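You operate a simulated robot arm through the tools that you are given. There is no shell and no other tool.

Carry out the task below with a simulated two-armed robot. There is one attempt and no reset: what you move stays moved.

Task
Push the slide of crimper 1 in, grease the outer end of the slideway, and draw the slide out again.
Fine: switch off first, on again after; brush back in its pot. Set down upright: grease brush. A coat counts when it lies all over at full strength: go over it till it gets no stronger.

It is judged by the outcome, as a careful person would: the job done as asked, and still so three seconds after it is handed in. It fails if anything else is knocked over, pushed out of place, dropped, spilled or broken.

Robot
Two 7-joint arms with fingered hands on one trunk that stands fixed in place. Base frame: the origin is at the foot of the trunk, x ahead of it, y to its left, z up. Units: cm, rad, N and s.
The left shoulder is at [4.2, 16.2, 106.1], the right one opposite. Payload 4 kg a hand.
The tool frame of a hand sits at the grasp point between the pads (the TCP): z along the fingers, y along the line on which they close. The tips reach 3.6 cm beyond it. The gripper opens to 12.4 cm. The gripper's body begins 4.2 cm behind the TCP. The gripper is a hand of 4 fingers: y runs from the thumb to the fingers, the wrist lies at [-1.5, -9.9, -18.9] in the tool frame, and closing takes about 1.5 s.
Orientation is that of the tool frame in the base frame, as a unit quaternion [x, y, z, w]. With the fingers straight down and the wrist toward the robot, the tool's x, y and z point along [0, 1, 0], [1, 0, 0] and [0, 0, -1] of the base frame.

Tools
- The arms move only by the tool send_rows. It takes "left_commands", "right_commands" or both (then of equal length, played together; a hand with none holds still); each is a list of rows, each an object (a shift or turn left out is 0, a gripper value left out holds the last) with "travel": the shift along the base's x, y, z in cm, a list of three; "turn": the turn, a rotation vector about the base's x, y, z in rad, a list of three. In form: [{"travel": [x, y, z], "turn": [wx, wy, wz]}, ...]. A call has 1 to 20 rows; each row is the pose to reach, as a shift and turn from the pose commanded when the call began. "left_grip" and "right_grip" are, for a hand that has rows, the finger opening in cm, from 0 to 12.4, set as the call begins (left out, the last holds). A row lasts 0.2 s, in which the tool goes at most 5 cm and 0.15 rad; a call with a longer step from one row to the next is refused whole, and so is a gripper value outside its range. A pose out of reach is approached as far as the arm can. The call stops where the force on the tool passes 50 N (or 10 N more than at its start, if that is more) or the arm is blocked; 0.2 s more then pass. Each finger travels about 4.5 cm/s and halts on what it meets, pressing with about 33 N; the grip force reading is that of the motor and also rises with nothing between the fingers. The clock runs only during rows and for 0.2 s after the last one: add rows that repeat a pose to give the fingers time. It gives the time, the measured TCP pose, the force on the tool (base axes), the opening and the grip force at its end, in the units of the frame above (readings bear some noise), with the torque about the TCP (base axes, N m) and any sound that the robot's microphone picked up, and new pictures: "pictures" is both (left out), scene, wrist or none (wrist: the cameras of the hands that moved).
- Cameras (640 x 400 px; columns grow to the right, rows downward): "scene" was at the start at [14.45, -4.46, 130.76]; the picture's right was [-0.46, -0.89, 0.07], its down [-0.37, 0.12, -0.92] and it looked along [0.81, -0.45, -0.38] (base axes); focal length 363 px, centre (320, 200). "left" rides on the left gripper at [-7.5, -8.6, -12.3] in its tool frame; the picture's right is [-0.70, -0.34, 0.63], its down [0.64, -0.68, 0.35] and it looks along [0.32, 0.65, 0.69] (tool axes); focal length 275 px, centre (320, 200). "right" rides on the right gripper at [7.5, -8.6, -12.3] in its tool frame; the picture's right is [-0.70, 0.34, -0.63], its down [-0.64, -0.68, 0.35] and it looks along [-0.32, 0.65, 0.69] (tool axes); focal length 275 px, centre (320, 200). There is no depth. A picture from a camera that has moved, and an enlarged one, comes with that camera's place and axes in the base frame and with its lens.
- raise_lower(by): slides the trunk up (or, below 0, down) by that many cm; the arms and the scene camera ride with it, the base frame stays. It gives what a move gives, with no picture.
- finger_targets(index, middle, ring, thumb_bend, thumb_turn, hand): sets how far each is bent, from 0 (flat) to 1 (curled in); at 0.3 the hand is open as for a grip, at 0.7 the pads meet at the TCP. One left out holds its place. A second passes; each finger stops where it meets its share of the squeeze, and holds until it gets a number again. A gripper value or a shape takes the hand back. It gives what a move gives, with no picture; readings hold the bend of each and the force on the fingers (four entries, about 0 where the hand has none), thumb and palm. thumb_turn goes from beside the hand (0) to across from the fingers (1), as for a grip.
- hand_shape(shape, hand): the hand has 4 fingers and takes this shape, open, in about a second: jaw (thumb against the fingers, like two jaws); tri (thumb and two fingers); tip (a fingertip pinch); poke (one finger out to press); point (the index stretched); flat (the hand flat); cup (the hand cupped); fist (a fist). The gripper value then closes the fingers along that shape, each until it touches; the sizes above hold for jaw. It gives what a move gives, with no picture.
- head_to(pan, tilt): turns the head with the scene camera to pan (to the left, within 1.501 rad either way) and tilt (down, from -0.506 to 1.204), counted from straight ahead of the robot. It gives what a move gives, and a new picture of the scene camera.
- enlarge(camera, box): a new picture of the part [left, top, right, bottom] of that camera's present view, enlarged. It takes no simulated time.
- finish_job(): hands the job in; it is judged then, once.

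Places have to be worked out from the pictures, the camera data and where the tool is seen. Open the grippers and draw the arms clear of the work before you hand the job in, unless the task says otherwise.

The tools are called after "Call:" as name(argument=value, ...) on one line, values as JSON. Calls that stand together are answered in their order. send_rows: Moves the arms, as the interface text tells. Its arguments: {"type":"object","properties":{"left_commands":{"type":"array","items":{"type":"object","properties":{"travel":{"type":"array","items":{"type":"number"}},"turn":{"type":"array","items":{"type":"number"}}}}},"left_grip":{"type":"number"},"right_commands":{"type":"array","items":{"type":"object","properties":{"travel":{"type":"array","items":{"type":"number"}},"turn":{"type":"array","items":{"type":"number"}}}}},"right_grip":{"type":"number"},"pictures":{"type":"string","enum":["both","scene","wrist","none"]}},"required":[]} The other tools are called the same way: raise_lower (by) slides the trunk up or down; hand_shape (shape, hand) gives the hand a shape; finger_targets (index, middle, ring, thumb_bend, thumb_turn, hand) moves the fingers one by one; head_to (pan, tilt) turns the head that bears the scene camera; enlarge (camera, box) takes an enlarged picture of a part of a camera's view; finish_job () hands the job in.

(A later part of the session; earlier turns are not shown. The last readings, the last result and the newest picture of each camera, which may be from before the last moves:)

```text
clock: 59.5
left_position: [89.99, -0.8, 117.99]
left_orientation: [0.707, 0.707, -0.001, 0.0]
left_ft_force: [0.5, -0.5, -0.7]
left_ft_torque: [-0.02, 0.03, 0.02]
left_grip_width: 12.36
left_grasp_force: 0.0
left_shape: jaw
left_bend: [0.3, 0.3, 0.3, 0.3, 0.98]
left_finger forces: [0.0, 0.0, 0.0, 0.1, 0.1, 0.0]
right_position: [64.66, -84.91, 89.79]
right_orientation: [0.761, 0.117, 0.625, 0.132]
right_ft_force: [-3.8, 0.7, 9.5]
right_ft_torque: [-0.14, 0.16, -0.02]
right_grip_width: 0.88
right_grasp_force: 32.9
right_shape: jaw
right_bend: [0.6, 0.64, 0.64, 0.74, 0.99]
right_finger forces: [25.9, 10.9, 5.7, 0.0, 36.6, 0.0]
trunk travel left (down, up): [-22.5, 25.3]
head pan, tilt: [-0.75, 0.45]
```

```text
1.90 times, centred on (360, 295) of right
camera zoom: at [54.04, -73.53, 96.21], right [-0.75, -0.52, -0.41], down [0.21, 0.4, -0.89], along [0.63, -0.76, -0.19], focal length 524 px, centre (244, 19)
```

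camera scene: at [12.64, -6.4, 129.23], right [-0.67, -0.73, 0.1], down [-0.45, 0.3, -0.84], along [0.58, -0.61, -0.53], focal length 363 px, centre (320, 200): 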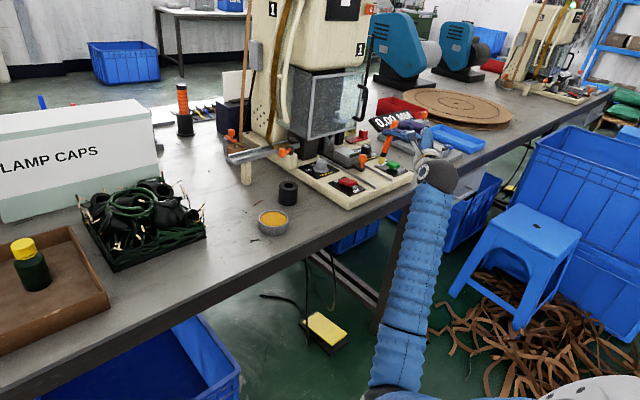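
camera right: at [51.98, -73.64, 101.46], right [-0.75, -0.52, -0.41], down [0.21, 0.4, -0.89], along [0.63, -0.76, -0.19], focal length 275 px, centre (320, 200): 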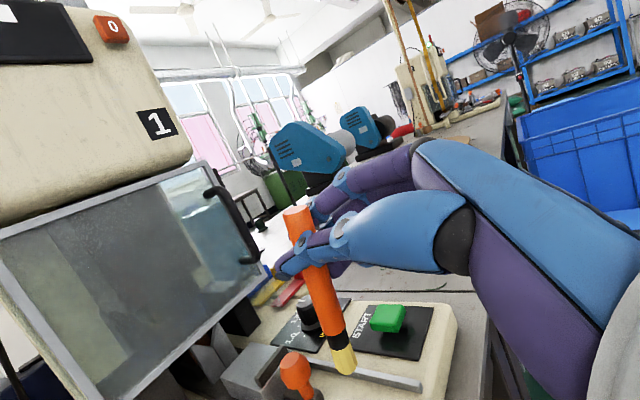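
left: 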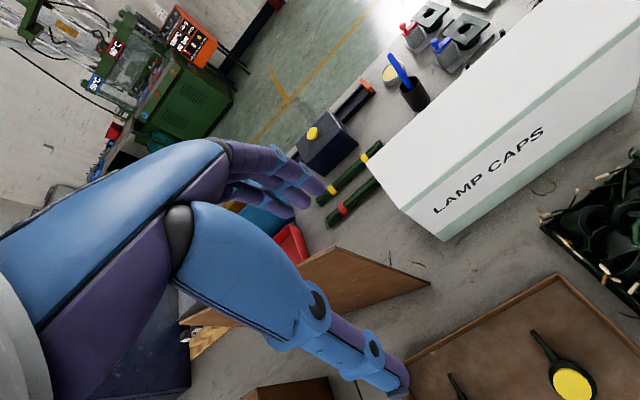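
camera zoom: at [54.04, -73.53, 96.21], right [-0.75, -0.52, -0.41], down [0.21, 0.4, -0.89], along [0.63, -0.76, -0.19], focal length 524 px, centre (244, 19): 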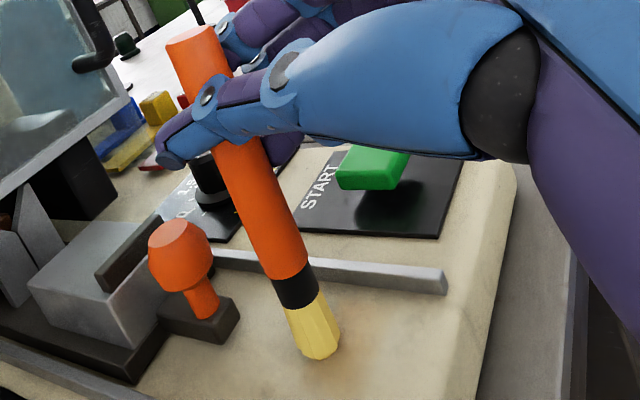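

A faint yellowish trace is appearing behind the tip. I lift the brush slightly and look at the surface closely.

Call:
send_rows(right_commands=[{"travel": [0, 0, 1.5]}, {"travel": [0, 0, 4]}, {"travel": [3, 0, 5]}, {"travel": [3, 0, 5]}], pictures="none")

Call:
enlarge(camera="scene", box=[350, 160, 398, 190])

Call:
enlarge(camera="right", box=[240, 190, 480, 400])

```text
clock: 60.5
left_position: [90.03, -1.02, 118.04]
left_orientation: [0.707, 0.707, 0.0, -0.001]
left_ft_force: [-0.7, -0.4, -0.2]
left_ft_torque: [0.01, 0.04, -0.02]
left_grip_width: 12.37
left_grasp_force: 0.0
left_shape: jaw
left_bend: [0.3, 0.3, 0.3, 0.3, 0.98]
left_finger forces: [0.0, 0.0, 0.1, 0.1, 0.1, 0.0]
right_position: [67.76, -84.92, 94.78]
right_orientation: [0.76, 0.117, 0.625, 0.133]
right_ft_force: [-4.8, -0.1, -0.1]
right_ft_torque: [-0.02, 0.39, 0.01]
right_grip_width: 0.92
right_grasp_force: 33.3
right_shape: jaw
right_bend: [0.6, 0.64, 0.72, 0.74, 0.99]
right_finger forces: [27.7, 11.2, 7.4, 0.0, 39.1, 0.0]
trunk travel left (down, up): [-22.5, 25.3]
head pan, tilt: [-0.75, 0.45]
```

```text
13.33 times, centred on (374, 175) of scene
camera zoom: at [12.59, -6.39, 129.23], right [-0.67, -0.73, 0.1], down [-0.45, 0.3, -0.84], along [0.58, -0.61, -0.53], focal length 4842 px, centre (-400, 533)
```

zoom: 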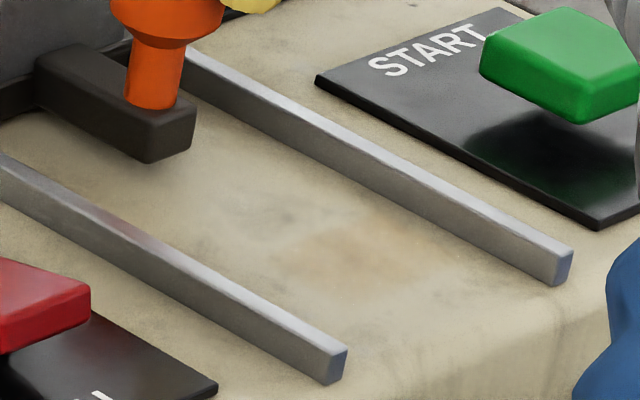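

```text
1.90 times, centred on (360, 295) of right
camera zoom: at [57.07, -73.6, 101.07], right [-0.75, -0.52, -0.41], down [0.21, 0.4, -0.89], along [0.63, -0.76, -0.19], focal length 524 px, centre (244, 19)
```

zoom: 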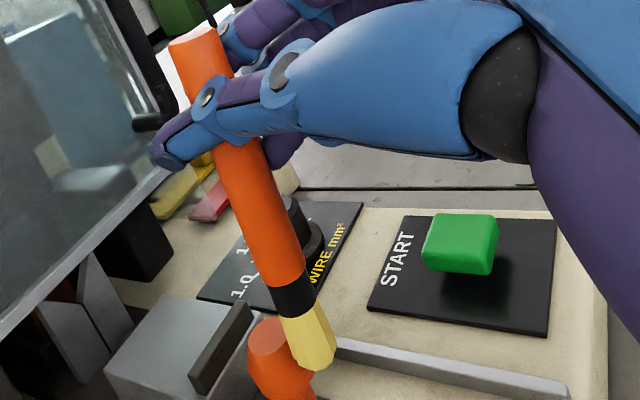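

A faint spot of coat shows at about x 64–66 between the rails, and the brush is brushing the slide knob (about 5 N) at this lifted position. I back off in −x right away.

Call:
send_rows(right_commands=[{"travel": [-1.5, 0, 0.5]}, {"travel": [-3.5, 0, 1]}, {"travel": [-5, 0, 1]}, {"travel": [-5, 0, 1]}], pictures="both")

Call:
enlarge(camera="right", box=[240, 190, 480, 400])

Call:
enlarge(camera="scene", box=[330, 120, 426, 190])

```text
clock: 61.5
left_position: [90.16, -0.82, 117.98]
left_orientation: [0.707, 0.707, 0.001, 0.0]
left_ft_force: [-0.4, 0.4, 0.7]
left_ft_torque: [-0.01, 0.0, 0.0]
left_grip_width: 12.36
left_grasp_force: 0.0
left_shape: jaw
left_bend: [0.3, 0.3, 0.3, 0.3, 0.98]
left_finger forces: [0.1, 0.1, 0.1, 0.0, 0.0, 0.0]
right_position: [62.75, -84.97, 95.7]
right_orientation: [0.76, 0.118, 0.625, 0.132]
right_ft_force: [0.6, -1.1, -0.5]
right_ft_torque: [0.01, 0.0, 0.02]
right_grip_width: 0.92
right_grasp_force: 33.2
right_shape: jaw
right_bend: [0.6, 0.64, 0.67, 0.74, 0.99]
right_finger forces: [23.2, 12.5, 4.0, 0.0, 37.2, 0.0]
trunk travel left (down, up): [-22.5, 25.3]
head pan, tilt: [-0.75, 0.45]
camera scene: at [12.67, -6.37, 129.22], right [-0.67, -0.73, 0.1], down [-0.45, 0.3, -0.84], along [0.58, -0.61, -0.53], focal length 363 px, centre (320, 200)
camera right: at [52.1, -73.59, 102.08], right [-0.75, -0.52, -0.41], down [0.21, 0.4, -0.89], along [0.63, -0.76, -0.19], focal length 275 px, centre (320, 200)
```

scene: 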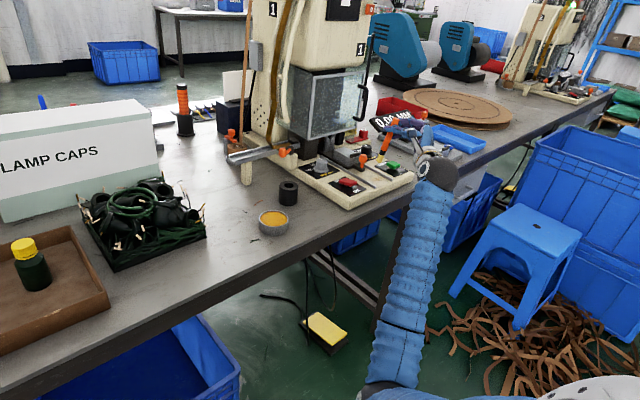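
right: 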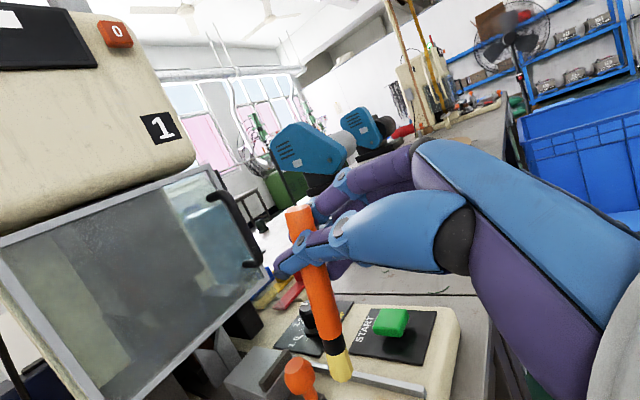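

```text
1.90 times, centred on (360, 295) of right
camera zoom: at [52.1, -73.59, 102.08], right [-0.75, -0.52, -0.41], down [0.21, 0.4, -0.89], along [0.63, -0.76, -0.19], focal length 524 px, centre (244, 19)
```

zoom: 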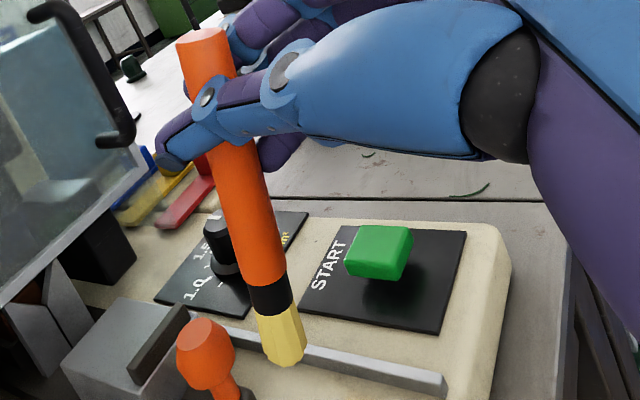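

```text
5.71 times, centred on (378, 155) of scene
camera zoom: at [12.67, -6.37, 129.22], right [-0.67, -0.73, 0.1], down [-0.45, 0.3, -0.84], along [0.58, -0.61, -0.53], focal length 2075 px, centre (-11, 457)
```

zoom: 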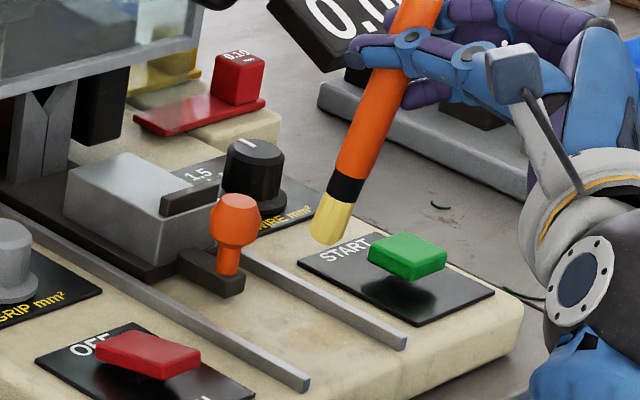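

The brush returned to nearly its earlier pose (tip about (66, -84.2, 86.1)). Strokes along y hold steadier in this grip, so I paint across between the rails, stepping along x from the outer end.

Call:
send_rows(right_commands=[{"travel": [-2, 1.7, -2]}, {"travel": [-2, 1.7, -4.5]}, {"travel": [-2, 1.7, -5.6]}, {"travel": [-2, 1.7, -6.0]}, {"travel": [-2, 0.3, -6.05]}, {"travel": [-2, -1.2, -6.05]}, {"travel": [-2, -2.6, -6.05]}, {"travel": [-2, -3.6, -6.05]}, {"travel": [-0.9, -3.6, -6.05]}, {"travel": [-0.9, -2.2, -6.05]}, {"travel": [-0.9, -0.8, -6.05]}, {"travel": [-0.9, 0.6, -6.05]}, {"travel": [-0.9, 1.7, -6.05]}, {"travel": [0.3, 1.7, -6.05]}, {"travel": [0.3, 0.3, -6.05]}, {"travel": [0.3, -1.2, -6.05]}, {"travel": [0.3, -2.6, -6.05]}, {"travel": [0.3, -3.6, -6.05]}, {"travel": [0.3, -3.6, -6.05]}], pictures="none")

Call:
enlarge(camera="scene", box=[342, 145, 406, 190])

Call:
enlarge(camera="right", box=[240, 190, 480, 400])

```text
clock: 65.5
left_position: [90.21, -0.92, 118.01]
left_orientation: [0.708, 0.706, -0.001, 0.0]
left_ft_force: [0.0, 0.0, 0.6]
left_ft_torque: [-0.01, -0.03, -0.02]
left_grip_width: 12.38
left_grasp_force: 0.1
left_shape: jaw
left_bend: [0.3, 0.3, 0.3, 0.3, 0.98]
left_finger forces: [0.0, 0.0, 0.0, 0.0, 0.0, 0.0]
right_position: [63.07, -88.55, 89.69]
right_orientation: [0.761, 0.117, 0.624, 0.132]
right_ft_force: [0.4, -0.1, 1.0]
right_ft_torque: [0.05, -0.02, 0.05]
right_grip_width: 0.89
right_grasp_force: 33.1
right_shape: jaw
right_bend: [0.6, 0.65, 0.7, 0.74, 0.97]
right_finger forces: [24.8, 11.3, 2.7, 0.1, 36.9, 0.0]
trunk travel left (down, up): [-22.5, 25.3]
head pan, tilt: [-0.75, 0.45]
```

```text
8.89 times, centred on (374, 168) of scene
camera zoom: at [12.66, -6.37, 129.23], right [-0.67, -0.73, 0.1], down [-0.45, 0.3, -0.84], along [0.58, -0.61, -0.53], focal length 3228 px, centre (-160, 489)
```

zoom: 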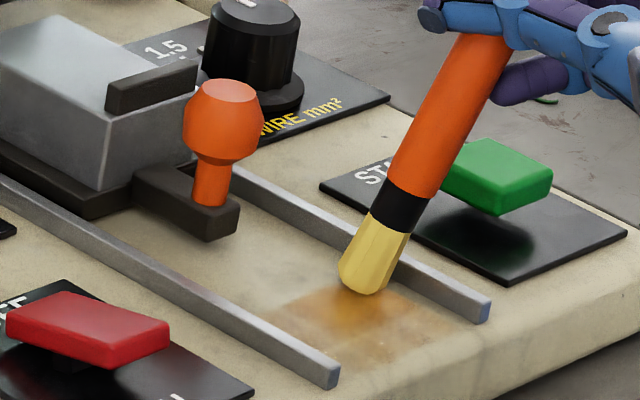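

```text
1.90 times, centred on (360, 295) of right
camera zoom: at [52.38, -77.12, 96.05], right [-0.75, -0.52, -0.41], down [0.21, 0.4, -0.89], along [0.63, -0.76, -0.19], focal length 524 px, centre (244, 19)
```

zoom: 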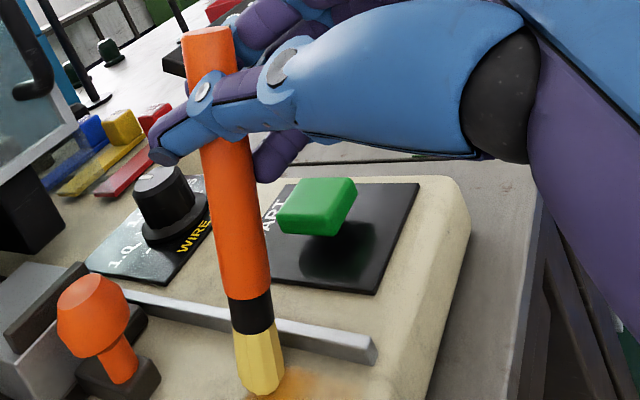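

A clear orange-brown coat is forming. I lift the brush and look at the patch's extent from above.

Call:
send_rows(right_commands=[{"travel": [-0.5, 1, 1.5]}, {"travel": [-1, 1, 4]}, {"travel": [-2, -2, 7]}, {"travel": [-2, -3, 8]}, {"travel": [-2, -3, 8]}], pictures="none")

Call:
enlarge(camera="scene", box=[346, 158, 394, 188])

Call:
enlarge(camera="right", box=[200, 250, 440, 400])

```text
clock: 66.7
left_position: [90.04, -0.92, 118.06]
left_orientation: [0.707, 0.707, 0.0, 0.0]
left_ft_force: [0.2, 0.4, 0.2]
left_ft_torque: [0.01, -0.03, 0.0]
left_grip_width: 12.34
left_grasp_force: 0.1
left_shape: jaw
left_bend: [0.3, 0.3, 0.3, 0.3, 0.98]
left_finger forces: [0.0, 0.0, 0.1, 0.0, 0.1, 0.0]
right_position: [61.05, -91.43, 97.53]
right_orientation: [0.76, 0.117, 0.625, 0.132]
right_ft_force: [-0.2, 0.0, -0.1]
right_ft_torque: [-0.01, 0.02, -0.02]
right_grip_width: 0.9
right_grasp_force: 33.1
right_shape: jaw
right_bend: [0.6, 0.65, 0.7, 0.74, 0.97]
right_finger forces: [24.4, 11.8, 3.6, 0.1, 37.2, 0.0]
trunk travel left (down, up): [-22.5, 25.3]
head pan, tilt: [-0.75, 0.45]
```

```text
13.33 times, centred on (370, 173) of scene
camera zoom: at [12.64, -6.39, 129.23], right [-0.67, -0.73, 0.1], down [-0.45, 0.3, -0.84], along [0.58, -0.61, -0.53], focal length 4842 px, centre (-347, 560)
```

zoom: 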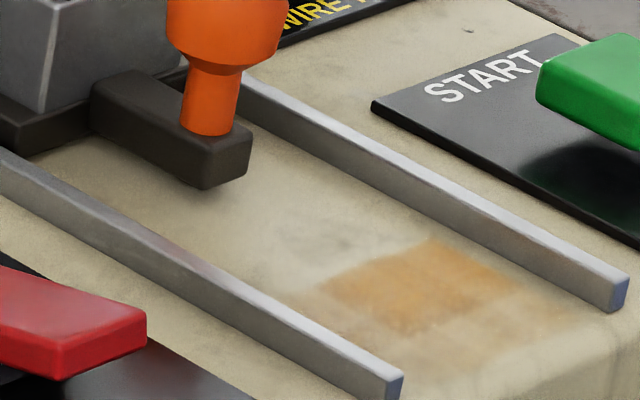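

```text
2.67 times, centred on (320, 325) of right
camera zoom: at [50.35, -80.14, 104.03], right [-0.75, -0.52, -0.41], down [0.21, 0.4, -0.89], along [0.63, -0.76, -0.19], focal length 734 px, centre (320, -133)
```

zoom: 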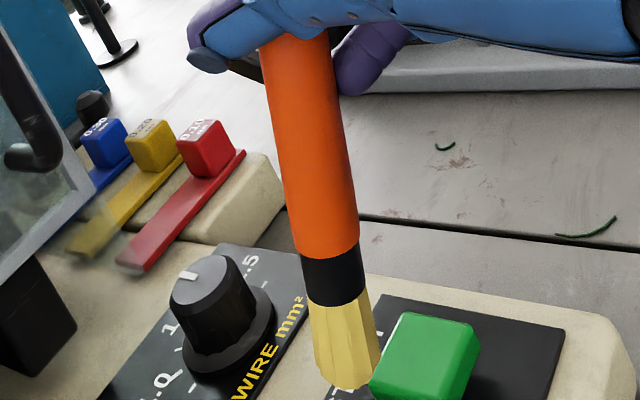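

The coat shows in cells: strong over x 65.3–67.7, y −84 to −88, weaker toward the outer end and the left rail. I now go over the whole width in systematic cross strokes from the outer end inward, with slightly more pressure and overshoot to both rails.

Call:
send_rows(right_commands=[{"travel": [-1.25, 1.8, -4.5]}, {"travel": [-1.25, 2.0, -7.3]}, {"travel": [-1.25, 2.2, -8.05]}, {"travel": [-1.25, 3.9, -8.1]}, {"travel": [-1.25, 5.6, -8.1]}, {"travel": [-1.25, 7.3, -8.1]}, {"travel": [-1.25, 9.0, -8.1]}, {"travel": [-0.15, 9.0, -8.1]}, {"travel": [-0.15, 7.3, -8.1]}, {"travel": [-0.15, 5.6, -8.1]}, {"travel": [-0.15, 3.9, -8.1]}, {"travel": [-0.15, 2.2, -8.1]}, {"travel": [-0.15, 1.7, -8.1]}, {"travel": [0.95, 1.7, -8.1]}, {"travel": [0.95, 3.4, -8.1]}, {"travel": [0.95, 5.1, -8.1]}, {"travel": [0.95, 6.8, -8.1]}, {"travel": [0.95, 8.5, -8.1]}, {"travel": [0.95, 9.0, -8.1]}, {"travel": [0.95, 9.0, -8.1]}], pictures="none")

Call:
enlarge(camera="scene", box=[346, 150, 402, 190])

Call:
enlarge(camera="right", box=[200, 250, 440, 400])

```text
clock: 70.9
left_position: [90.17, -0.78, 118.02]
left_orientation: [0.707, 0.707, 0.0, 0.0]
left_ft_force: [-0.2, 0.0, -0.7]
left_ft_torque: [-0.01, -0.01, -0.01]
left_grip_width: 12.38
left_grasp_force: 0.0
left_shape: jaw
left_bend: [0.3, 0.3, 0.3, 0.3, 0.98]
left_finger forces: [0.0, 0.0, 0.0, 0.0, 0.0, 0.0]
right_position: [61.89, -82.45, 89.8]
right_orientation: [0.76, 0.117, 0.626, 0.133]
right_ft_force: [-0.8, -2.3, 11.0]
right_ft_torque: [-0.44, -0.24, -0.1]
right_grip_width: 0.77
right_grasp_force: 33.4
right_shape: jaw
right_bend: [0.61, 0.62, 0.61, 0.74, 1.0]
right_finger forces: [20.2, 15.2, 6.5, 0.0, 36.7, 0.1]
trunk travel left (down, up): [-22.5, 25.3]
head pan, tilt: [-0.75, 0.45]
```

```text
10.00 times, centred on (374, 170) of scene
camera zoom: at [12.59, -6.3, 129.24], right [-0.67, -0.73, 0.1], down [-0.45, 0.3, -0.84], along [0.58, -0.61, -0.53], focal length 3632 px, centre (-220, 500)
```

zoom: 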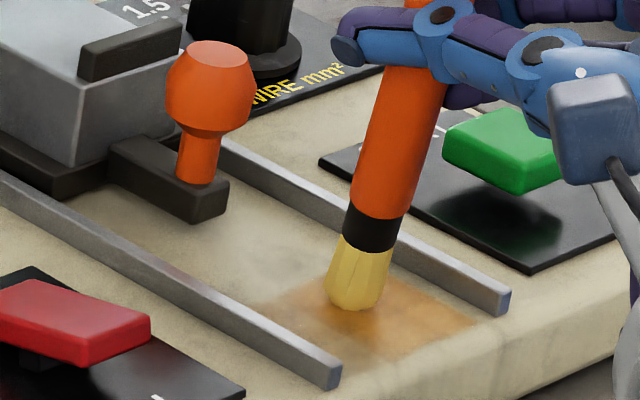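

```text
2.67 times, centred on (320, 325) of right
camera zoom: at [51.26, -71.07, 96.03], right [-0.75, -0.52, -0.41], down [0.21, 0.4, -0.89], along [0.63, -0.76, -0.19], focal length 734 px, centre (320, -133)
```

zoom: 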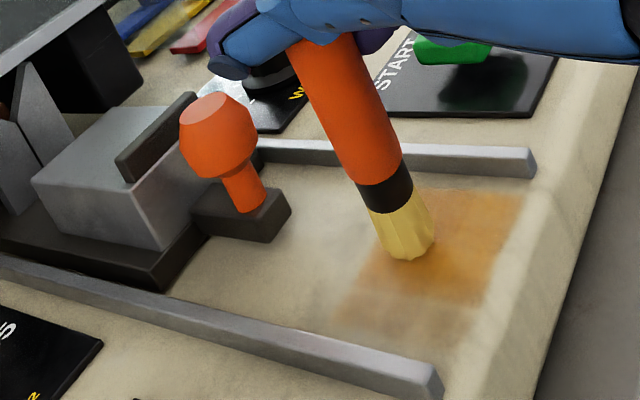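

The wrist view shows the patch clearly: x about 63.3–67.6, y −81.7 to −88.1, well coated on the right and faint on the left. The tip lags the hand by 2–3 cm in the strokes, so I extend the strokes farther toward +y to cover the left half.

Call:
send_rows(right_commands=[{"travel": [0, 1.5, 0.05]}, {"travel": [0, 3.0, 0.1]}, {"travel": [-1.2, 3.2, 0.1]}, {"travel": [-2.4, 3.2, 0.1]}, {"travel": [-3.4, 3.2, 0.1]}, {"travel": [-3.4, 1.7, 0.1]}, {"travel": [-3.4, 0, 0.1]}, {"travel": [-2.6, -1, 0.1]}, {"travel": [-2.6, 0.7, 0.1]}, {"travel": [-2.6, 2.4, 0.1]}, {"travel": [-2.6, 3.4, 0.1]}, {"travel": [-1.6, 3.4, 0.1]}, {"travel": [-1.6, 1.7, 0.1]}, {"travel": [-1.6, 0, 0.1]}, {"travel": [-1.6, -1, 0.1]}, {"travel": [-0.4, -1, 0.1]}, {"travel": [-0.4, 0.7, 0.1]}, {"travel": [-0.4, 2.4, 0.1]}, {"travel": [-0.4, 3.4, 0.1]}, {"travel": [-0.4, 3.4, 0.1]}], pictures="none")

Call:
enlarge(camera="scene", box=[346, 150, 402, 190])

Call:
enlarge(camera="right", box=[200, 250, 440, 400])

```text
clock: 75.1
left_position: [90.02, -0.77, 118.02]
left_orientation: [0.707, 0.707, 0.0, 0.0]
left_ft_force: [-1.2, -1.3, -0.2]
left_ft_torque: [0.0, -0.01, 0.02]
left_grip_width: 12.36
left_grasp_force: 0.0
left_shape: jaw
left_bend: [0.3, 0.3, 0.3, 0.3, 0.98]
left_finger forces: [0.1, 0.0, 0.1, 0.0, 0.0, 0.0]
right_position: [61.62, -79.02, 89.81]
right_orientation: [0.761, 0.117, 0.624, 0.133]
right_ft_force: [-0.1, -1.4, 0.8]
right_ft_torque: [-0.21, -0.01, -0.09]
right_grip_width: 0.8
right_grasp_force: 33.0
right_shape: jaw
right_bend: [0.61, 0.64, 0.68, 0.74, 0.98]
right_finger forces: [22.3, 13.6, 7.2, 0.0, 38.7, 0.1]
trunk travel left (down, up): [-22.5, 25.3]
head pan, tilt: [-0.75, 0.45]
```

```text
10.00 times, centred on (374, 170) of scene
camera zoom: at [12.64, -6.38, 129.23], right [-0.67, -0.73, 0.1], down [-0.45, 0.3, -0.84], along [0.58, -0.61, -0.53], focal length 3632 px, centre (-220, 500)
```

zoom: 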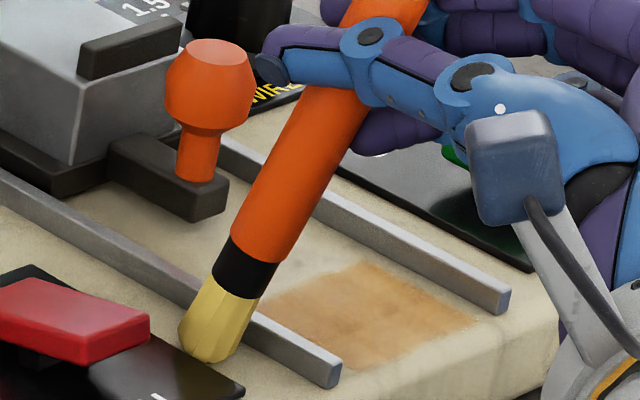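

```text
2.67 times, centred on (320, 325) of right
camera zoom: at [50.95, -67.76, 96.09], right [-0.75, -0.52, -0.41], down [0.21, 0.4, -0.89], along [0.63, -0.76, -0.19], focal length 734 px, centre (320, -133)
```

zoom: 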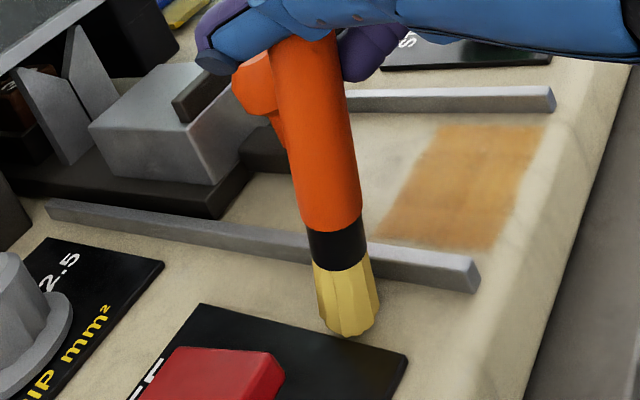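

The tip slid over the left rail onto the bare base (no mark there); the patch itself (x 63.3–67.6, y −88.1 to −82.5) is now coated all over but slightly uneven. I lift, come back inside the rails and go over it again with lighter strokes.

Call:
send_rows(right_commands=[{"travel": [0, 0, 2]}, {"travel": [-1.5, -4, 3]}, {"travel": [-2.5, -7.5, 2]}, {"travel": [-2.6, -8.7, 0.3]}, {"travel": [-2.6, -8.7, -0.1]}, {"travel": [-2.6, -7.1, -0.1]}, {"travel": [-2.6, -5.5, -0.1]}, {"travel": [-2.6, -3.9, -0.1]}, {"travel": [-2.6, -2.3, -0.1]}, {"travel": [-1.6, -2.3, -0.1]}, {"travel": [-1.6, -3.9, -0.1]}, {"travel": [-1.6, -5.5, -0.1]}, {"travel": [-1.6, -7.1, -0.1]}, {"travel": [-1.6, -8.7, -0.1]}, {"travel": [-1.6, -10.2, -0.1]}, {"travel": [-0.6, -10.2, -0.1]}, {"travel": [-0.6, -8.6, -0.1]}, {"travel": [-0.6, -7, -0.1]}, {"travel": [-0.6, -5.4, -0.1]}, {"travel": [-0.6, -3.8, -0.1]}], pictures="none")

Call:
enlarge(camera="right", box=[200, 250, 440, 400])

Call:
enlarge(camera="scene", box=[346, 150, 402, 190])

```text
clock: 79.3
left_position: [90.13, -0.85, 117.93]
left_orientation: [0.707, 0.708, 0.0, 0.0]
left_ft_force: [-0.7, 0.5, 0.5]
left_ft_torque: [-0.02, 0.02, -0.01]
left_grip_width: 12.38
left_grasp_force: 0.0
left_shape: jaw
left_bend: [0.3, 0.3, 0.3, 0.3, 0.98]
left_finger forces: [0.1, 0.1, 0.0, 0.0, 0.0, 0.0]
right_position: [61.05, -82.84, 89.61]
right_orientation: [0.76, 0.117, 0.625, 0.132]
right_ft_force: [-1.5, 0.1, -0.8]
right_ft_torque: [0.0, 0.0, -0.02]
right_grip_width: 0.82
right_grasp_force: 33.3
right_shape: jaw
right_bend: [0.61, 0.65, 0.7, 0.74, 0.97]
right_finger forces: [24.2, 11.8, 4.6, 0.1, 38.6, 0.1]
trunk travel left (down, up): [-22.5, 25.3]
head pan, tilt: [-0.75, 0.45]
```

```text
2.67 times, centred on (320, 325) of right
camera zoom: at [50.32, -71.48, 95.99], right [-0.75, -0.52, -0.41], down [0.21, 0.4, -0.89], along [0.63, -0.76, -0.19], focal length 734 px, centre (320, -133)
```

zoom: 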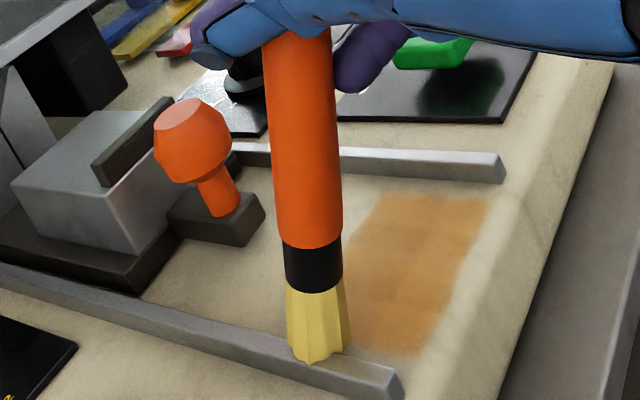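

```text
10.00 times, centred on (374, 170) of scene
camera zoom: at [12.66, -6.36, 129.23], right [-0.67, -0.73, 0.1], down [-0.45, 0.3, -0.84], along [0.58, -0.61, -0.53], focal length 3632 px, centre (-220, 500)
```

zoom: 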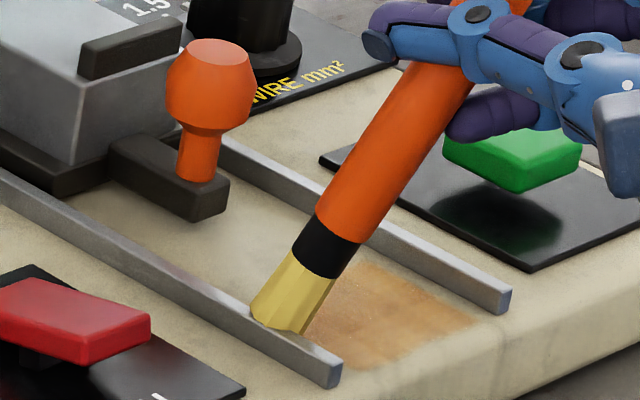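

The brush has rocked in the grip and rides on the left rail without pressing. I lift it, turn the hand so the brush hangs vertical again, and inspect the coat.

Call:
send_rows(right_commands=[{"travel": [0, 0, 1.5]}, {"travel": [0, 0, 3], "turn": [-0.05, 0.06, 0]}, {"travel": [-1, -1, 5], "turn": [-0.1, 0.12, 0]}, {"travel": [-1, -2, 6], "turn": [-0.15, 0.18, 0]}, {"travel": [-1, -2, 6], "turn": [-0.2, 0.225, 0]}, {"travel": [-1, -2, 6], "turn": [-0.2, 0.225, 0]}], pictures="both")

Call:
enlarge(camera="right", box=[240, 210, 480, 400])

Call:
enlarge(camera="scene", box=[330, 110, 426, 190])

Call:
enlarge(camera="scene", box=[354, 162, 402, 192])

```text
clock: 80.7
left_position: [89.98, -0.93, 118.04]
left_orientation: [0.708, 0.707, 0.0, 0.0]
left_ft_force: [0.7, -0.4, -0.1]
left_ft_torque: [-0.01, 0.01, 0.02]
left_grip_width: 12.35
left_grasp_force: 0.1
left_shape: jaw
left_bend: [0.3, 0.3, 0.3, 0.3, 0.98]
left_finger forces: [0.0, 0.0, 0.1, 0.1, 0.0, 0.0]
right_position: [59.98, -84.85, 95.66]
right_orientation: [0.809, 0.193, 0.52, 0.194]
right_ft_force: [-0.2, 0.5, 0.0]
right_ft_torque: [-0.01, -0.01, 0.0]
right_grip_width: 0.83
right_grasp_force: 32.9
right_shape: jaw
right_bend: [0.61, 0.65, 0.7, 0.74, 0.97]
right_finger forces: [24.1, 11.7, 4.4, 0.0, 38.4, 0.1]
trunk travel left (down, up): [-22.5, 25.3]
head pan, tilt: [-0.75, 0.45]
camera scene: at [12.67, -6.38, 129.22], right [-0.67, -0.73, 0.1], down [-0.45, 0.3, -0.84], along [0.58, -0.61, -0.53], focal length 363 px, centre (320, 200)
camera right: at [50.74, -72.3, 101.85], right [-0.81, -0.57, -0.12], down [-0.01, 0.21, -0.98], along [0.59, -0.79, -0.17], focal length 275 px, centre (320, 200)
```

scene: 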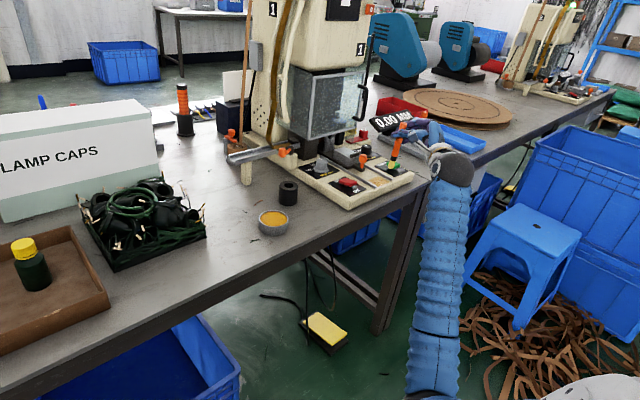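
right: 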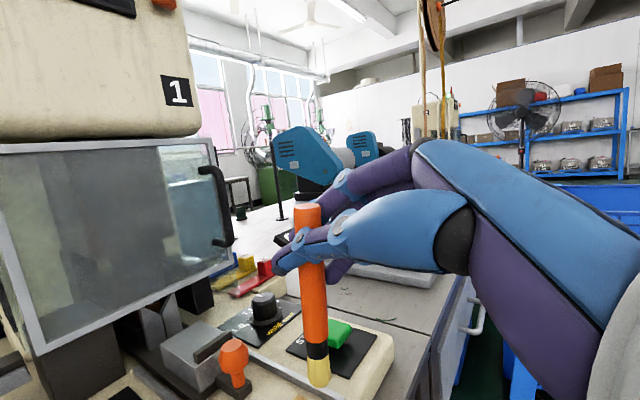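

```text
2.11 times, centred on (360, 305) of right
camera zoom: at [50.74, -72.3, 101.85], right [-0.81, -0.57, -0.12], down [-0.01, 0.21, -0.98], along [0.59, -0.79, -0.17], focal length 580 px, centre (236, -21)
```

zoom: 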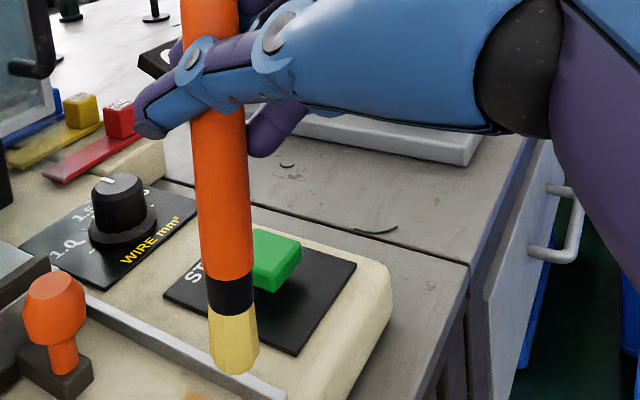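

```text
5.00 times, centred on (378, 150) of scene
camera zoom: at [12.67, -6.38, 129.22], right [-0.67, -0.73, 0.1], down [-0.45, 0.3, -0.84], along [0.58, -0.61, -0.53], focal length 1816 px, centre (30, 450)
```

zoom: 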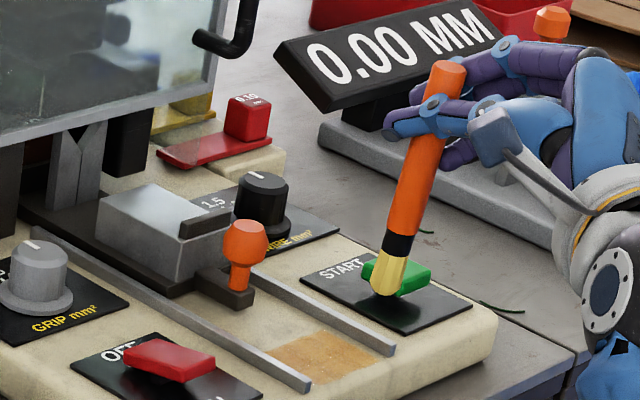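

```text
13.33 times, centred on (378, 177) of scene
camera zoom: at [12.67, -6.38, 129.22], right [-0.67, -0.73, 0.1], down [-0.45, 0.3, -0.84], along [0.58, -0.61, -0.53], focal length 4842 px, centre (-453, 507)
```

zoom: 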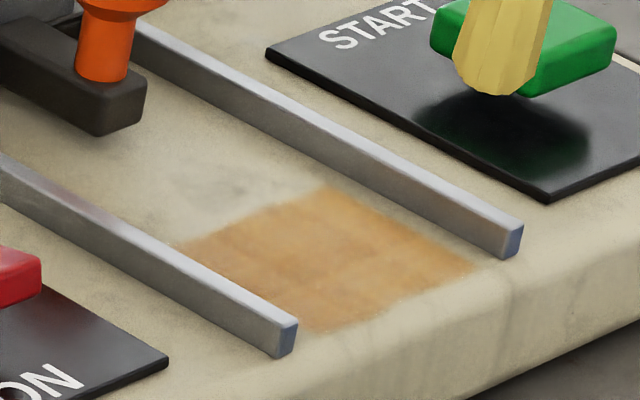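

The brush hangs vertical again (tip about (62.2, -85.2, 85.4)). The patch is coated but cells still differ in strength, so I set the tip down in its middle, feeling for light contact.

Call:
send_rows(right_commands=[{"travel": [1.6, -0.1, -1.5]}, {"travel": [3.2, -0.1, -3.5]}, {"travel": [3.2, -0.1, -4.8]}, {"travel": [3.2, -0.1, -5.2]}, {"travel": [3.2, -0.1, -5.35]}, {"travel": [3.2, -0.1, -5.35]}], pictures="none")

Call:
enlarge(camera="scene", box=[346, 150, 402, 190])

```text
clock: 82.1
left_position: [90.18, -0.83, 117.96]
left_orientation: [0.707, 0.707, 0.0, 0.0]
left_ft_force: [-0.1, -0.1, 0.1]
left_ft_torque: [0.02, 0.02, 0.0]
left_grip_width: 12.37
left_grasp_force: 0.1
left_shape: jaw
left_bend: [0.3, 0.3, 0.3, 0.3, 0.98]
left_finger forces: [0.0, 0.1, 0.1, 0.0, 0.1, 0.0]
right_position: [63.23, -84.93, 90.2]
right_orientation: [0.809, 0.193, 0.521, 0.193]
right_ft_force: [-0.3, -0.4, 0.1]
right_ft_torque: [-0.02, 0.03, 0.02]
right_grip_width: 0.84
right_grasp_force: 32.5
right_shape: jaw
right_bend: [0.61, 0.65, 0.7, 0.74, 0.97]
right_finger forces: [23.9, 11.6, 4.4, 0.1, 38.2, 0.0]
trunk travel left (down, up): [-22.5, 25.3]
head pan, tilt: [-0.75, 0.45]
```

```text
10.00 times, centred on (374, 170) of scene
camera zoom: at [12.66, -6.37, 129.23], right [-0.67, -0.73, 0.1], down [-0.45, 0.3, -0.84], along [0.58, -0.61, -0.53], focal length 3632 px, centre (-220, 500)
```

zoom: 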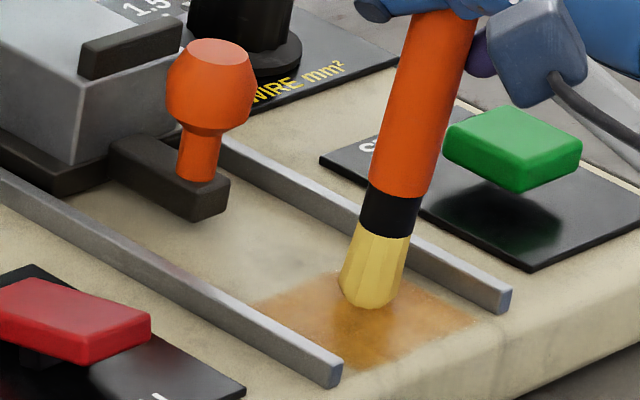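

Still just above the surface. I go down in small steps to find contact.

Call:
send_rows(right_commands=[{"travel": [0, 0, -0.15]}, {"travel": [0, 0, -0.3]}, {"travel": [0, 0, -0.3]}], pictures="none")

```text
clock: 82.9
left_position: [90.15, -0.78, 117.93]
left_orientation: [0.707, 0.707, 0.0, 0.0]
left_ft_force: [-0.2, -0.1, -0.2]
left_ft_torque: [0.0, 0.0, 0.02]
left_grip_width: 12.35
left_grasp_force: 0.1
left_shape: jaw
left_bend: [0.3, 0.3, 0.3, 0.3, 0.98]
left_finger forces: [0.0, 0.1, 0.0, 0.0, 0.1, 0.0]
right_position: [63.24, -84.9, 90.11]
right_orientation: [0.808, 0.193, 0.521, 0.195]
right_ft_force: [-0.2, 0.1, 10.4]
right_ft_torque: [-0.06, -0.23, -0.01]
right_grip_width: 0.81
right_grasp_force: 33.4
right_shape: jaw
right_bend: [0.61, 0.65, 0.7, 0.75, 0.97]
right_finger forces: [24.2, 11.8, 4.2, 0.1, 38.6, 0.0]
trunk travel left (down, up): [-22.5, 25.3]
head pan, tilt: [-0.75, 0.45]
```

Contact near TCP z 90.15. I stroke with light pressure over the outer half of the patch.

Call:
send_rows(right_commands=[{"travel": [0, 1.3, 0.08]}, {"travel": [0, 2.6, 0.08]}, {"travel": [0, 3.2, 0.08]}, {"travel": [-1, 3.2, 0.08]}, {"travel": [-1, 1.6, 0.08]}, {"travel": [-1, 0, 0.08]}, {"travel": [-1, -1.6, 0.08]}, {"travel": [-1, -3.2, 0.08]}, {"travel": [-2, -3.2, 0.08]}, {"travel": [-2, -1.6, 0.08]}, {"travel": [-2, 0, 0.08]}, {"travel": [-2, 1.6, 0.08]}, {"travel": [-2, 3.2, 0.08]}, {"travel": [-1, 3.2, 0.05]}, {"travel": [-1, 1.6, 0.05]}, {"travel": [-1, 0, 0.05]}, {"travel": [-1, -1.6, 0.05]}, {"travel": [-1, -3.2, 0.05]}, {"travel": [0, -3.2, 0.05]}, {"travel": [0, -1.6, 0.05]}], pictures="none")

Call:
enlarge(camera="scene", box=[346, 150, 402, 190])

Call:
enlarge(camera="right", box=[240, 210, 480, 400])

```text
clock: 87.1
left_position: [90.08, -0.82, 118.08]
left_orientation: [0.707, 0.708, -0.001, 0.0]
left_ft_force: [-0.5, -0.1, -0.3]
left_ft_torque: [0.0, 0.02, -0.02]
left_grip_width: 12.37
left_grasp_force: 0.1
left_shape: jaw
left_bend: [0.3, 0.3, 0.3, 0.3, 0.98]
left_finger forces: [0.1, 0.1, 0.0, 0.1, 0.1, 0.0]
right_position: [63.09, -86.51, 89.93]
right_orientation: [0.809, 0.193, 0.521, 0.194]
right_ft_force: [-0.7, -0.6, 5.3]
right_ft_torque: [-0.08, -0.11, -0.01]
right_grip_width: 0.89
right_grasp_force: 32.9
right_shape: jaw
right_bend: [0.61, 0.64, 0.7, 0.75, 0.97]
right_finger forces: [20.8, 12.1, 6.2, 0.0, 36.7, 0.0]
trunk travel left (down, up): [-22.5, 25.3]
head pan, tilt: [-0.75, 0.45]
```

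```text
10.00 times, centred on (374, 170) of scene
camera zoom: at [12.63, -6.33, 129.23], right [-0.67, -0.73, 0.1], down [-0.45, 0.3, -0.84], along [0.58, -0.61, -0.53], focal length 3632 px, centre (-220, 500)
```

zoom: 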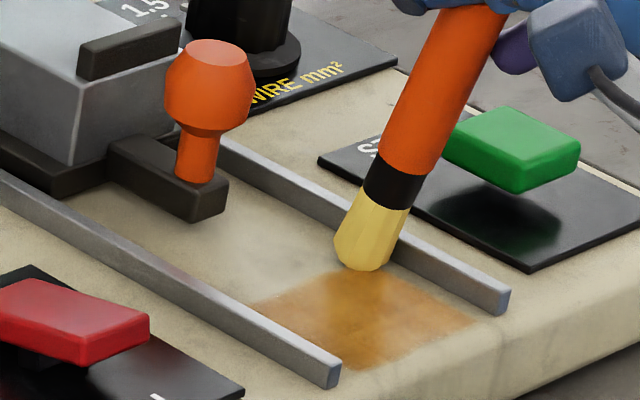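

```text
2.11 times, centred on (360, 305) of right
camera zoom: at [53.88, -74.01, 96.26], right [-0.81, -0.57, -0.12], down [0.0, 0.21, -0.98], along [0.58, -0.79, -0.17], focal length 580 px, centre (236, -21)
```

zoom: 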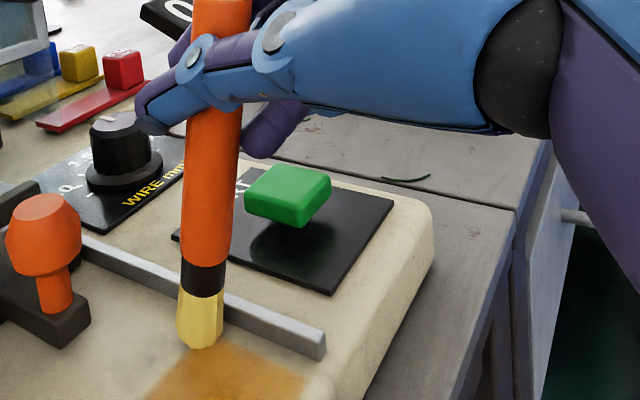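

The coat is noticeably stronger and ends sharply at x ≈ 67.6. I continue with another full set of light strokes from the inner edge to the outer edge.

Call:
send_rows(right_commands=[{"travel": [-0.6, -1.2, 0]}, {"travel": [-0.6, 0.3, 0]}, {"travel": [-0.6, 1.8, 0]}, {"travel": [-0.6, 3.3, 0]}, {"travel": [-0.6, 4.8, 0]}, {"travel": [-1.6, 4.8, 0]}, {"travel": [-1.6, 3.3, 0]}, {"travel": [-1.6, 1.8, 0]}, {"travel": [-1.6, 0.3, 0]}, {"travel": [-1.6, -1.2, 0]}, {"travel": [-2.6, -1.2, 0]}, {"travel": [-2.6, 0.3, 0]}, {"travel": [-2.6, 1.8, 0]}, {"travel": [-2.6, 3.3, 0]}, {"travel": [-2.6, 4.8, 0]}, {"travel": [-3.6, 4.8, 0]}, {"travel": [-3.6, 3.3, 0]}, {"travel": [-3.6, 1.8, 0]}, {"travel": [-3.6, 0.3, 0]}, {"travel": [-3.6, -1.2, 0]}], pictures="none")

Call:
enlarge(camera="scene", box=[346, 150, 402, 190])

Call:
enlarge(camera="right", box=[240, 210, 480, 400])

```text
clock: 91.3
left_position: [90.08, -0.94, 118.03]
left_orientation: [0.707, 0.707, 0.0, 0.0]
left_ft_force: [-0.5, -0.1, -0.5]
left_ft_torque: [0.0, -0.02, 0.0]
left_grip_width: 12.37
left_grasp_force: 0.1
left_shape: jaw
left_bend: [0.3, 0.3, 0.3, 0.3, 0.98]
left_finger forces: [0.1, 0.1, 0.1, 0.1, 0.0, 0.0]
right_position: [59.56, -87.82, 89.85]
right_orientation: [0.809, 0.194, 0.521, 0.193]
right_ft_force: [0.4, -0.6, -0.1]
right_ft_torque: [-0.03, 0.02, -0.03]
right_grip_width: 0.86
right_grasp_force: 33.2
right_shape: jaw
right_bend: [0.62, 0.64, 0.71, 0.75, 0.97]
right_finger forces: [21.8, 11.6, 6.7, 0.0, 37.0, 0.0]
trunk travel left (down, up): [-22.5, 25.3]
head pan, tilt: [-0.75, 0.45]
```

```text
10.00 times, centred on (374, 170) of scene
camera zoom: at [12.65, -6.4, 129.23], right [-0.67, -0.73, 0.1], down [-0.45, 0.3, -0.84], along [0.58, -0.61, -0.53], focal length 3632 px, centre (-220, 500)
```

zoom: 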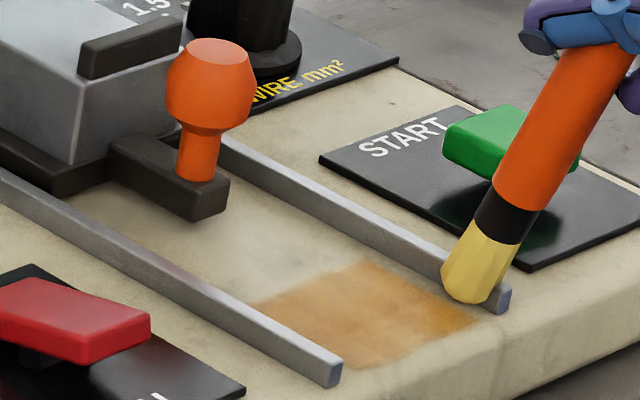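

```text
2.11 times, centred on (360, 305) of right
camera zoom: at [50.3, -75.21, 96.23], right [-0.81, -0.57, -0.12], down [0.0, 0.21, -0.98], along [0.59, -0.79, -0.17], focal length 580 px, centre (236, -21)
```

zoom: 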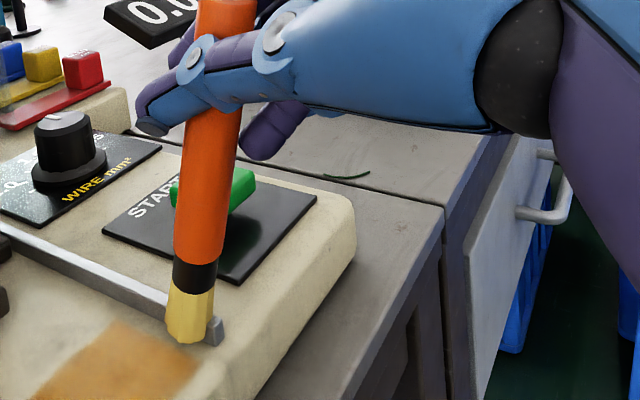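

The tip ends at the right rail's outer end. I zoom hard onto the patch to judge how even the coat is.

Call:
enlarge(camera="scene", box=[368, 172, 400, 192])

Call:
enlarge(camera="right", box=[240, 330, 352, 400])

```text
16.00 times, centred on (384, 182) of scene
camera zoom: at [12.65, -6.4, 129.23], right [-0.67, -0.73, 0.1], down [-0.45, 0.3, -0.84], along [0.58, -0.61, -0.53], focal length 5811 px, centre (-704, 488)
```

zoom: 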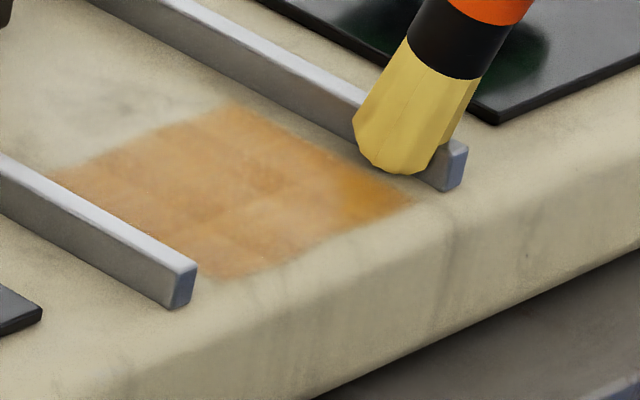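

```text
5.71 times, centred on (296, 365) of right
camera zoom: at [50.3, -75.21, 96.23], right [-0.81, -0.57, -0.12], down [0.0, 0.21, -0.98], along [0.59, -0.79, -0.17], focal length 1573 px, centre (457, -743)
```

zoom: 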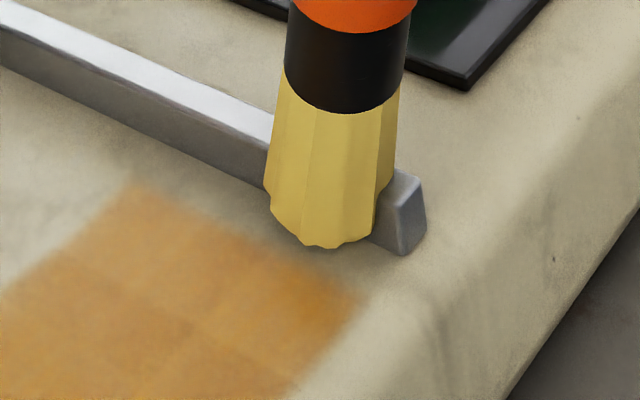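

The coat looks nearly even now with a warm orange tone. I re-establish light contact at the outer right corner for another complete pass to see whether it still gets stronger.

Call:
send_rows(right_commands=[{"travel": [0, 0.4, 0.5]}, {"travel": [0, 1.0, 0.3]}, {"travel": [0, 1.0, 0]}, {"travel": [0, 1.0, -0.15]}, {"travel": [0, 1.0, -0.25]}, {"travel": [0, 1.0, -0.25]}], pictures="none")

```text
clock: 92.7
left_position: [90.1, -0.73, 118.06]
left_orientation: [0.707, 0.707, -0.001, 0.0]
left_ft_force: [0.6, -0.6, -0.3]
left_ft_torque: [-0.03, 0.02, -0.02]
left_grip_width: 12.37
left_grasp_force: 0.1
left_shape: jaw
left_bend: [0.3, 0.3, 0.3, 0.3, 0.98]
left_finger forces: [0.0, 0.0, 0.1, 0.0, 0.0, 0.1]
right_position: [59.53, -86.73, 89.97]
right_orientation: [0.808, 0.192, 0.522, 0.195]
right_ft_force: [-1.5, 0.1, 9.5]
right_ft_torque: [-0.07, -0.31, 0.01]
right_grip_width: 0.85
right_grasp_force: 32.9
right_shape: jaw
right_bend: [0.61, 0.64, 0.7, 0.75, 0.97]
right_finger forces: [22.0, 12.4, 3.2, 0.1, 36.4, 0.0]
trunk travel left (down, up): [-22.5, 25.3]
head pan, tilt: [-0.75, 0.45]
```

Contact with 9.5 N; I ease it slightly and run the next full pass of cross strokes.

Call:
send_rows(right_commands=[{"travel": [0, -1.3, 0.06]}, {"travel": [0, 0.3, 0.06]}, {"travel": [0, 1.9, 0.06]}, {"travel": [0, 3.5, 0.06]}, {"travel": [0, 4.9, 0.06]}, {"travel": [1, 4.9, 0.06]}, {"travel": [1, 3.3, 0.06]}, {"travel": [1, 1.7, 0.06]}, {"travel": [1, 0.1, 0.06]}, {"travel": [1, -1.3, 0.06]}, {"travel": [2, -1.3, 0.06]}, {"travel": [2, 0.3, 0.06]}, {"travel": [2, 1.9, 0.06]}, {"travel": [2, 3.5, 0.06]}, {"travel": [2, 4.9, 0.06]}, {"travel": [3, 4.9, 0.06]}, {"travel": [3, 3.3, 0.06]}, {"travel": [3, 1.7, 0.06]}, {"travel": [3, 0.1, 0.06]}, {"travel": [3, -1.3, 0.06]}], pictures="none")

Call:
enlarge(camera="scene", box=[368, 172, 400, 192])

Call:
enlarge(camera="right", box=[240, 210, 480, 400])

```text
clock: 96.9
left_position: [90.09, -0.8, 118.07]
left_orientation: [0.707, 0.708, 0.0, 0.0]
left_ft_force: [0.2, 0.4, 0.2]
left_ft_torque: [0.01, -0.01, -0.01]
left_grip_width: 12.38
left_grasp_force: 0.0
left_shape: jaw
left_bend: [0.3, 0.3, 0.3, 0.3, 0.98]
left_finger forces: [0.0, 0.0, 0.0, 0.1, 0.0, 0.0]
right_position: [62.71, -87.95, 89.83]
right_orientation: [0.809, 0.193, 0.521, 0.192]
right_ft_force: [-0.9, 1.4, 2.1]
right_ft_torque: [0.1, -0.13, 0.06]
right_grip_width: 0.91
right_grasp_force: 33.4
right_shape: jaw
right_bend: [0.62, 0.64, 0.7, 0.75, 0.97]
right_finger forces: [23.3, 11.9, 3.7, 0.0, 37.3, 0.1]
trunk travel left (down, up): [-22.5, 25.3]
head pan, tilt: [-0.75, 0.45]
```

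```text
16.00 times, centred on (384, 182) of scene
camera zoom: at [12.63, -6.35, 129.23], right [-0.67, -0.73, 0.1], down [-0.45, 0.3, -0.84], along [0.58, -0.61, -0.53], focal length 5811 px, centre (-704, 488)
```

zoom: 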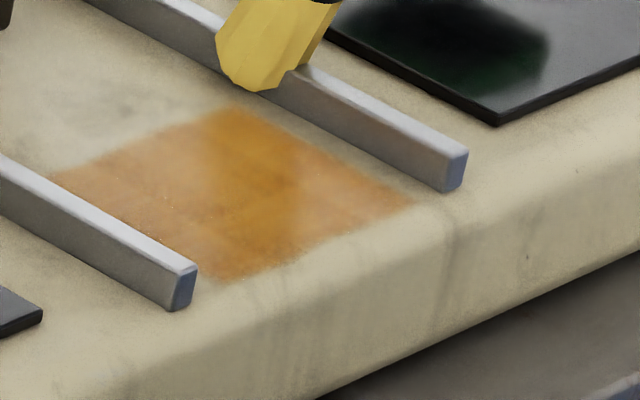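

```text
2.11 times, centred on (360, 305) of right
camera zoom: at [53.38, -75.45, 96.07], right [-0.81, -0.57, -0.12], down [0.0, 0.21, -0.98], along [0.59, -0.79, -0.17], focal length 580 px, centre (236, -21)
```

zoom: 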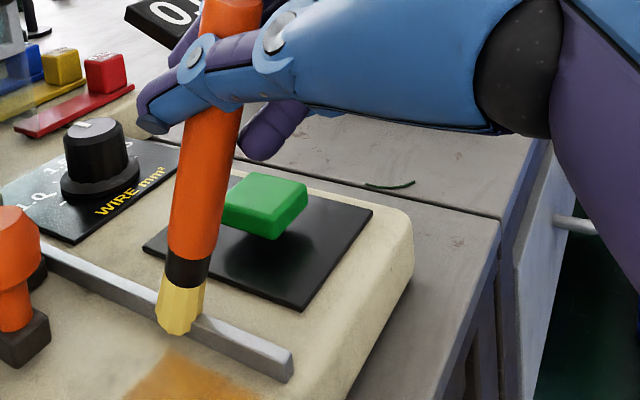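

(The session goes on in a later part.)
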